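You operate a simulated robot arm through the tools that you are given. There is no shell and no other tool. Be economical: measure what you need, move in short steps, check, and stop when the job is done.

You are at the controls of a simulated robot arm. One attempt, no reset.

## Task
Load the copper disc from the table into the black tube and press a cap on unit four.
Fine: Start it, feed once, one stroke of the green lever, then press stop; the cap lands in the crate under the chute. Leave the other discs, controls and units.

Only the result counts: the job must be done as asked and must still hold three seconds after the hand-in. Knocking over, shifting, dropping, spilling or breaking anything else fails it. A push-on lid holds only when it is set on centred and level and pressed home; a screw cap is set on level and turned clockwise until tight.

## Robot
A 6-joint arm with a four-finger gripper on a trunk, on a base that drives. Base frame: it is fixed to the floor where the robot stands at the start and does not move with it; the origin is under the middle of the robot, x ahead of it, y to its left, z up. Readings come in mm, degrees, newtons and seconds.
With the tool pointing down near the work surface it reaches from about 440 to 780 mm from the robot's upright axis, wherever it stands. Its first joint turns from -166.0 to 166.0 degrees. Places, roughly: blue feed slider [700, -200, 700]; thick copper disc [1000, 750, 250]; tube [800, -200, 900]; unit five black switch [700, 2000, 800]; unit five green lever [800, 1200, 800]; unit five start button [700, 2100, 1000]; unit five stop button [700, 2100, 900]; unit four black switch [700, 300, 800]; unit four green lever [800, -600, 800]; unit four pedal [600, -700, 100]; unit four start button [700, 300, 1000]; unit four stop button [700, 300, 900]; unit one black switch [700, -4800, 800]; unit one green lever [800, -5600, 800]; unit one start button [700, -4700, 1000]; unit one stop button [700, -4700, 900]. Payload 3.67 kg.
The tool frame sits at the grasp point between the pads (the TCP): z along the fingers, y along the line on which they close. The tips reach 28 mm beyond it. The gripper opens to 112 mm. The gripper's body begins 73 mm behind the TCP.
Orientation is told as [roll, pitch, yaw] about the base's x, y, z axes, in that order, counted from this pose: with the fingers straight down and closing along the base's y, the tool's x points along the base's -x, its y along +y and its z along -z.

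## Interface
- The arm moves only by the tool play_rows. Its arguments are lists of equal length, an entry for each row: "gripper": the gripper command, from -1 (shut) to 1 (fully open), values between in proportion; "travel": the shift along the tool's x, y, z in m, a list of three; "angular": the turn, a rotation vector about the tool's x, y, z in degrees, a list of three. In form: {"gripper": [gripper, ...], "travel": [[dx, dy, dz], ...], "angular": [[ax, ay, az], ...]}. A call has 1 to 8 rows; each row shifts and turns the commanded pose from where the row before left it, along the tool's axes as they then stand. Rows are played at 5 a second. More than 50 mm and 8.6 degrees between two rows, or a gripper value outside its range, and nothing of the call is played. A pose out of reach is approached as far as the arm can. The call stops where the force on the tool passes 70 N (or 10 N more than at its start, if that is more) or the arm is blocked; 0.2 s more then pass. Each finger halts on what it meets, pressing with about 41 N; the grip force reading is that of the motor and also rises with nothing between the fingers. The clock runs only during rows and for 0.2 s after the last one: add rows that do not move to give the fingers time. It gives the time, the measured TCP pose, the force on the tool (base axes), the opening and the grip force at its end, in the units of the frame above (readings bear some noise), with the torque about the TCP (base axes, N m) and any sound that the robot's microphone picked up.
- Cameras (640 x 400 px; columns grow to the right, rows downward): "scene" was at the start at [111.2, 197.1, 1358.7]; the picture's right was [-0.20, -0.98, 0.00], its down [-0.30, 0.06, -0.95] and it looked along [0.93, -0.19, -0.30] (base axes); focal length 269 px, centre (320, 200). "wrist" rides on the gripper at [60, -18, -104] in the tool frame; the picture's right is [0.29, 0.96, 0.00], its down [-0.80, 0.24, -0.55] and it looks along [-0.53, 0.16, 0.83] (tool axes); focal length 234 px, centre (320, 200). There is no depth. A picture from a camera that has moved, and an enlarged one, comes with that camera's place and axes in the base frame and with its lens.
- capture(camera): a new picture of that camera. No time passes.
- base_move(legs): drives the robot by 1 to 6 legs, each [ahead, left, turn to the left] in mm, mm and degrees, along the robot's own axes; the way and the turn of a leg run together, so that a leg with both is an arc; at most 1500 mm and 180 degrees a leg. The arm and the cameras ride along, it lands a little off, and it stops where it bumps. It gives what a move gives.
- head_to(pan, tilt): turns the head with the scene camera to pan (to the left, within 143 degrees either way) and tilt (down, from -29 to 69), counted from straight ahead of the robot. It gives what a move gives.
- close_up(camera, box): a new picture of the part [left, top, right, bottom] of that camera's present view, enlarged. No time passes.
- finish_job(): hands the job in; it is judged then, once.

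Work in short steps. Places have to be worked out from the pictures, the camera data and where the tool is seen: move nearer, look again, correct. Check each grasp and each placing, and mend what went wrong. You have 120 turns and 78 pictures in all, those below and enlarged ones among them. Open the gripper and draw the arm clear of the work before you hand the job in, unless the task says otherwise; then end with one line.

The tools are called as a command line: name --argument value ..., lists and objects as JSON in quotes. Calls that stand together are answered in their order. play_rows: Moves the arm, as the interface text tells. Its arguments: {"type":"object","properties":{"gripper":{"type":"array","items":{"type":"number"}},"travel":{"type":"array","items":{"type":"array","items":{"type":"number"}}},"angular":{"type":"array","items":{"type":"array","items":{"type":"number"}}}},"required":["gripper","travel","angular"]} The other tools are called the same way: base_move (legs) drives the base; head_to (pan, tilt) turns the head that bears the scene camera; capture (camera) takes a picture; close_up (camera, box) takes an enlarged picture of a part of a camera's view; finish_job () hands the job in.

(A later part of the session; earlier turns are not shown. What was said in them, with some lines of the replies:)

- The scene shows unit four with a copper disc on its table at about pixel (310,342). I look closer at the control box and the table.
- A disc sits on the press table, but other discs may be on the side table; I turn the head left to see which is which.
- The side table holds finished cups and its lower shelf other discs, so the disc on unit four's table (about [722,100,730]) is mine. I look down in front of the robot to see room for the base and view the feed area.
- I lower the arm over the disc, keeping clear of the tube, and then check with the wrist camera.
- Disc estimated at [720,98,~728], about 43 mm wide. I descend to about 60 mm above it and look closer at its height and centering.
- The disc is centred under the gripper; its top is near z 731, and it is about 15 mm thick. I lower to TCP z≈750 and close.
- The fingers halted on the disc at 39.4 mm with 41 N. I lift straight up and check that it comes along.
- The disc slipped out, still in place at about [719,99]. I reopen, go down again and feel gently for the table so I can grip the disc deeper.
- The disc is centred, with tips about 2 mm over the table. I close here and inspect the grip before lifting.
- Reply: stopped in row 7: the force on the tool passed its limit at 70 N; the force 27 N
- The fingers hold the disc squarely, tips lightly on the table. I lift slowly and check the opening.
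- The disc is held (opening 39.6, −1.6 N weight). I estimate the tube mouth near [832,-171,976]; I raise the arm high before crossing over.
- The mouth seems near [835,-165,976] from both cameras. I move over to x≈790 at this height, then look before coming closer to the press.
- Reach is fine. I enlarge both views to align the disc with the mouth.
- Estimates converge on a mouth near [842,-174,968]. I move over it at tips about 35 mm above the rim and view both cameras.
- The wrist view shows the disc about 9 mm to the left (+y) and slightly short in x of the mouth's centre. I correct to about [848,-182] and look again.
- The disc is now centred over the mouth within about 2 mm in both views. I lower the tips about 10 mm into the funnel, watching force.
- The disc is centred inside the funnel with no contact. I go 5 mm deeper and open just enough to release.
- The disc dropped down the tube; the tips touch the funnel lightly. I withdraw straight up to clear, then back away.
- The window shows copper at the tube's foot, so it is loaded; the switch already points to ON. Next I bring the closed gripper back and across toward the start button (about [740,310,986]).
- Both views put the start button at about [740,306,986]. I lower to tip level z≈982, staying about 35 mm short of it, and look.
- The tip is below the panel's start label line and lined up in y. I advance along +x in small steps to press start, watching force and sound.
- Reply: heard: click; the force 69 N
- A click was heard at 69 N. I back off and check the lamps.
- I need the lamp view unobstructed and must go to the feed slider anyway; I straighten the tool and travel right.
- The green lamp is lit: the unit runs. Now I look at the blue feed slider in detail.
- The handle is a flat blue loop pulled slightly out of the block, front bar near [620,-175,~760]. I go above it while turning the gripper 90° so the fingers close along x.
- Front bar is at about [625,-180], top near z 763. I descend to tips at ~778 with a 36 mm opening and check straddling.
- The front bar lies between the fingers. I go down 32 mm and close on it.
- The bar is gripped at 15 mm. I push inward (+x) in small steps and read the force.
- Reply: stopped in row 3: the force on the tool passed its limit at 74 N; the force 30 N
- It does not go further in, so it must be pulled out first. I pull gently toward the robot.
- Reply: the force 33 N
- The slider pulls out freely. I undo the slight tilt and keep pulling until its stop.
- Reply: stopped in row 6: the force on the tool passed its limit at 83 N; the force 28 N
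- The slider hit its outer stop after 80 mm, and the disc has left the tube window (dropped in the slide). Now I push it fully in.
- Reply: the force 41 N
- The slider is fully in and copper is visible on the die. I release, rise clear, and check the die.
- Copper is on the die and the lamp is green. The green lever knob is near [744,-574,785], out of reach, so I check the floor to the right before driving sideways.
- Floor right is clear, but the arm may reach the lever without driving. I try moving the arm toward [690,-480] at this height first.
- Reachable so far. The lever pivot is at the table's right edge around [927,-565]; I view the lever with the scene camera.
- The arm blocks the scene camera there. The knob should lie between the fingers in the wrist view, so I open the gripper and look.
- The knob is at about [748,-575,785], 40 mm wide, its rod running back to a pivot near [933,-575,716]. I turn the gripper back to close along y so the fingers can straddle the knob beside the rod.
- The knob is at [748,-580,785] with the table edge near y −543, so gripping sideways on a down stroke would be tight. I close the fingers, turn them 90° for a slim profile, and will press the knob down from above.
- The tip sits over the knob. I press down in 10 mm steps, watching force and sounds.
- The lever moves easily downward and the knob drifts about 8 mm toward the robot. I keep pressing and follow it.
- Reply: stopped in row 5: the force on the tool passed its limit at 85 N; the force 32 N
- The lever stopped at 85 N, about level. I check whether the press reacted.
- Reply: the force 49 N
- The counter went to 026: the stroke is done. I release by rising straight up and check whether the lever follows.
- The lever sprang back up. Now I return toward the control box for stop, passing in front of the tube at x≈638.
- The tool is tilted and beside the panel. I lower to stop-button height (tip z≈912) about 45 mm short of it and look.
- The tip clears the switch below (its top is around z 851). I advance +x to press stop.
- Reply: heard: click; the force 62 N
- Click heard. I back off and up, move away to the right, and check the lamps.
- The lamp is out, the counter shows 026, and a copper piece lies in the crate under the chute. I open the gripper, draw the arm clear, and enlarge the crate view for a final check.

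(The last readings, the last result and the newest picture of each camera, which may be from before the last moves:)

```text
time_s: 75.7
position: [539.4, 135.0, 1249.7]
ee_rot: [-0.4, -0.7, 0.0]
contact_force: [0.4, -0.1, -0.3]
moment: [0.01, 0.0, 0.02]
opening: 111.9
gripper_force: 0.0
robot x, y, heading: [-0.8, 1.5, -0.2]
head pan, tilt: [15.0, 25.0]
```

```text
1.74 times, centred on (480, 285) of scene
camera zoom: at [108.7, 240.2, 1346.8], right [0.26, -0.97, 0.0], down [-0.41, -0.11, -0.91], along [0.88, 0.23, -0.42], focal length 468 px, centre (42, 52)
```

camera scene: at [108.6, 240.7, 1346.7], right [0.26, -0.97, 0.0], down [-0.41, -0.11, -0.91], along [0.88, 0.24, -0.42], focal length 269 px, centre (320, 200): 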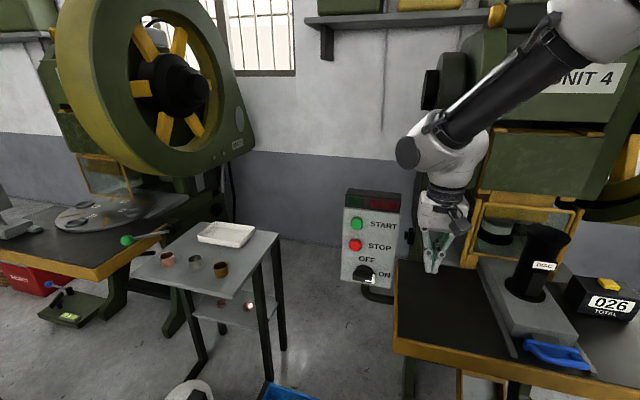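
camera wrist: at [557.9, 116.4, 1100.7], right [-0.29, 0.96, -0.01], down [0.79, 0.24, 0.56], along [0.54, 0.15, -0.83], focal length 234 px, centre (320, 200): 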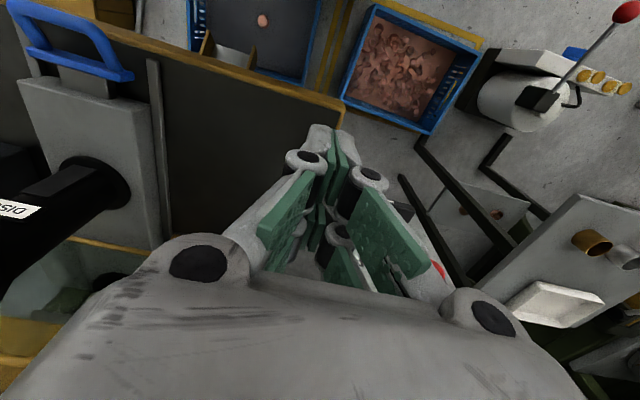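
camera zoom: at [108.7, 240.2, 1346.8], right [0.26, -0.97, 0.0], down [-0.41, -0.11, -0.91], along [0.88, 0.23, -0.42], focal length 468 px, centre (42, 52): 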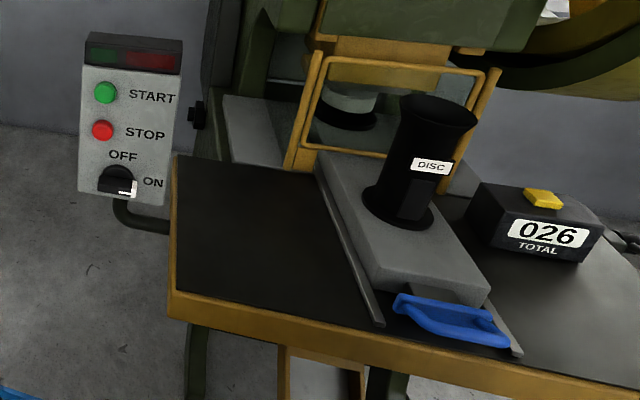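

The cap lies in the crate, the unit is stopped, the slider is in and the arm is clear; I hand in.

finish_job

```text
The job is handed in.
```

The copper disc was loaded and fed once through unit four, and one stroke of the green lever pressed it; the cap lies in the crate under the chute, the counter reads 026, unit four is stopped and the arm is clear.
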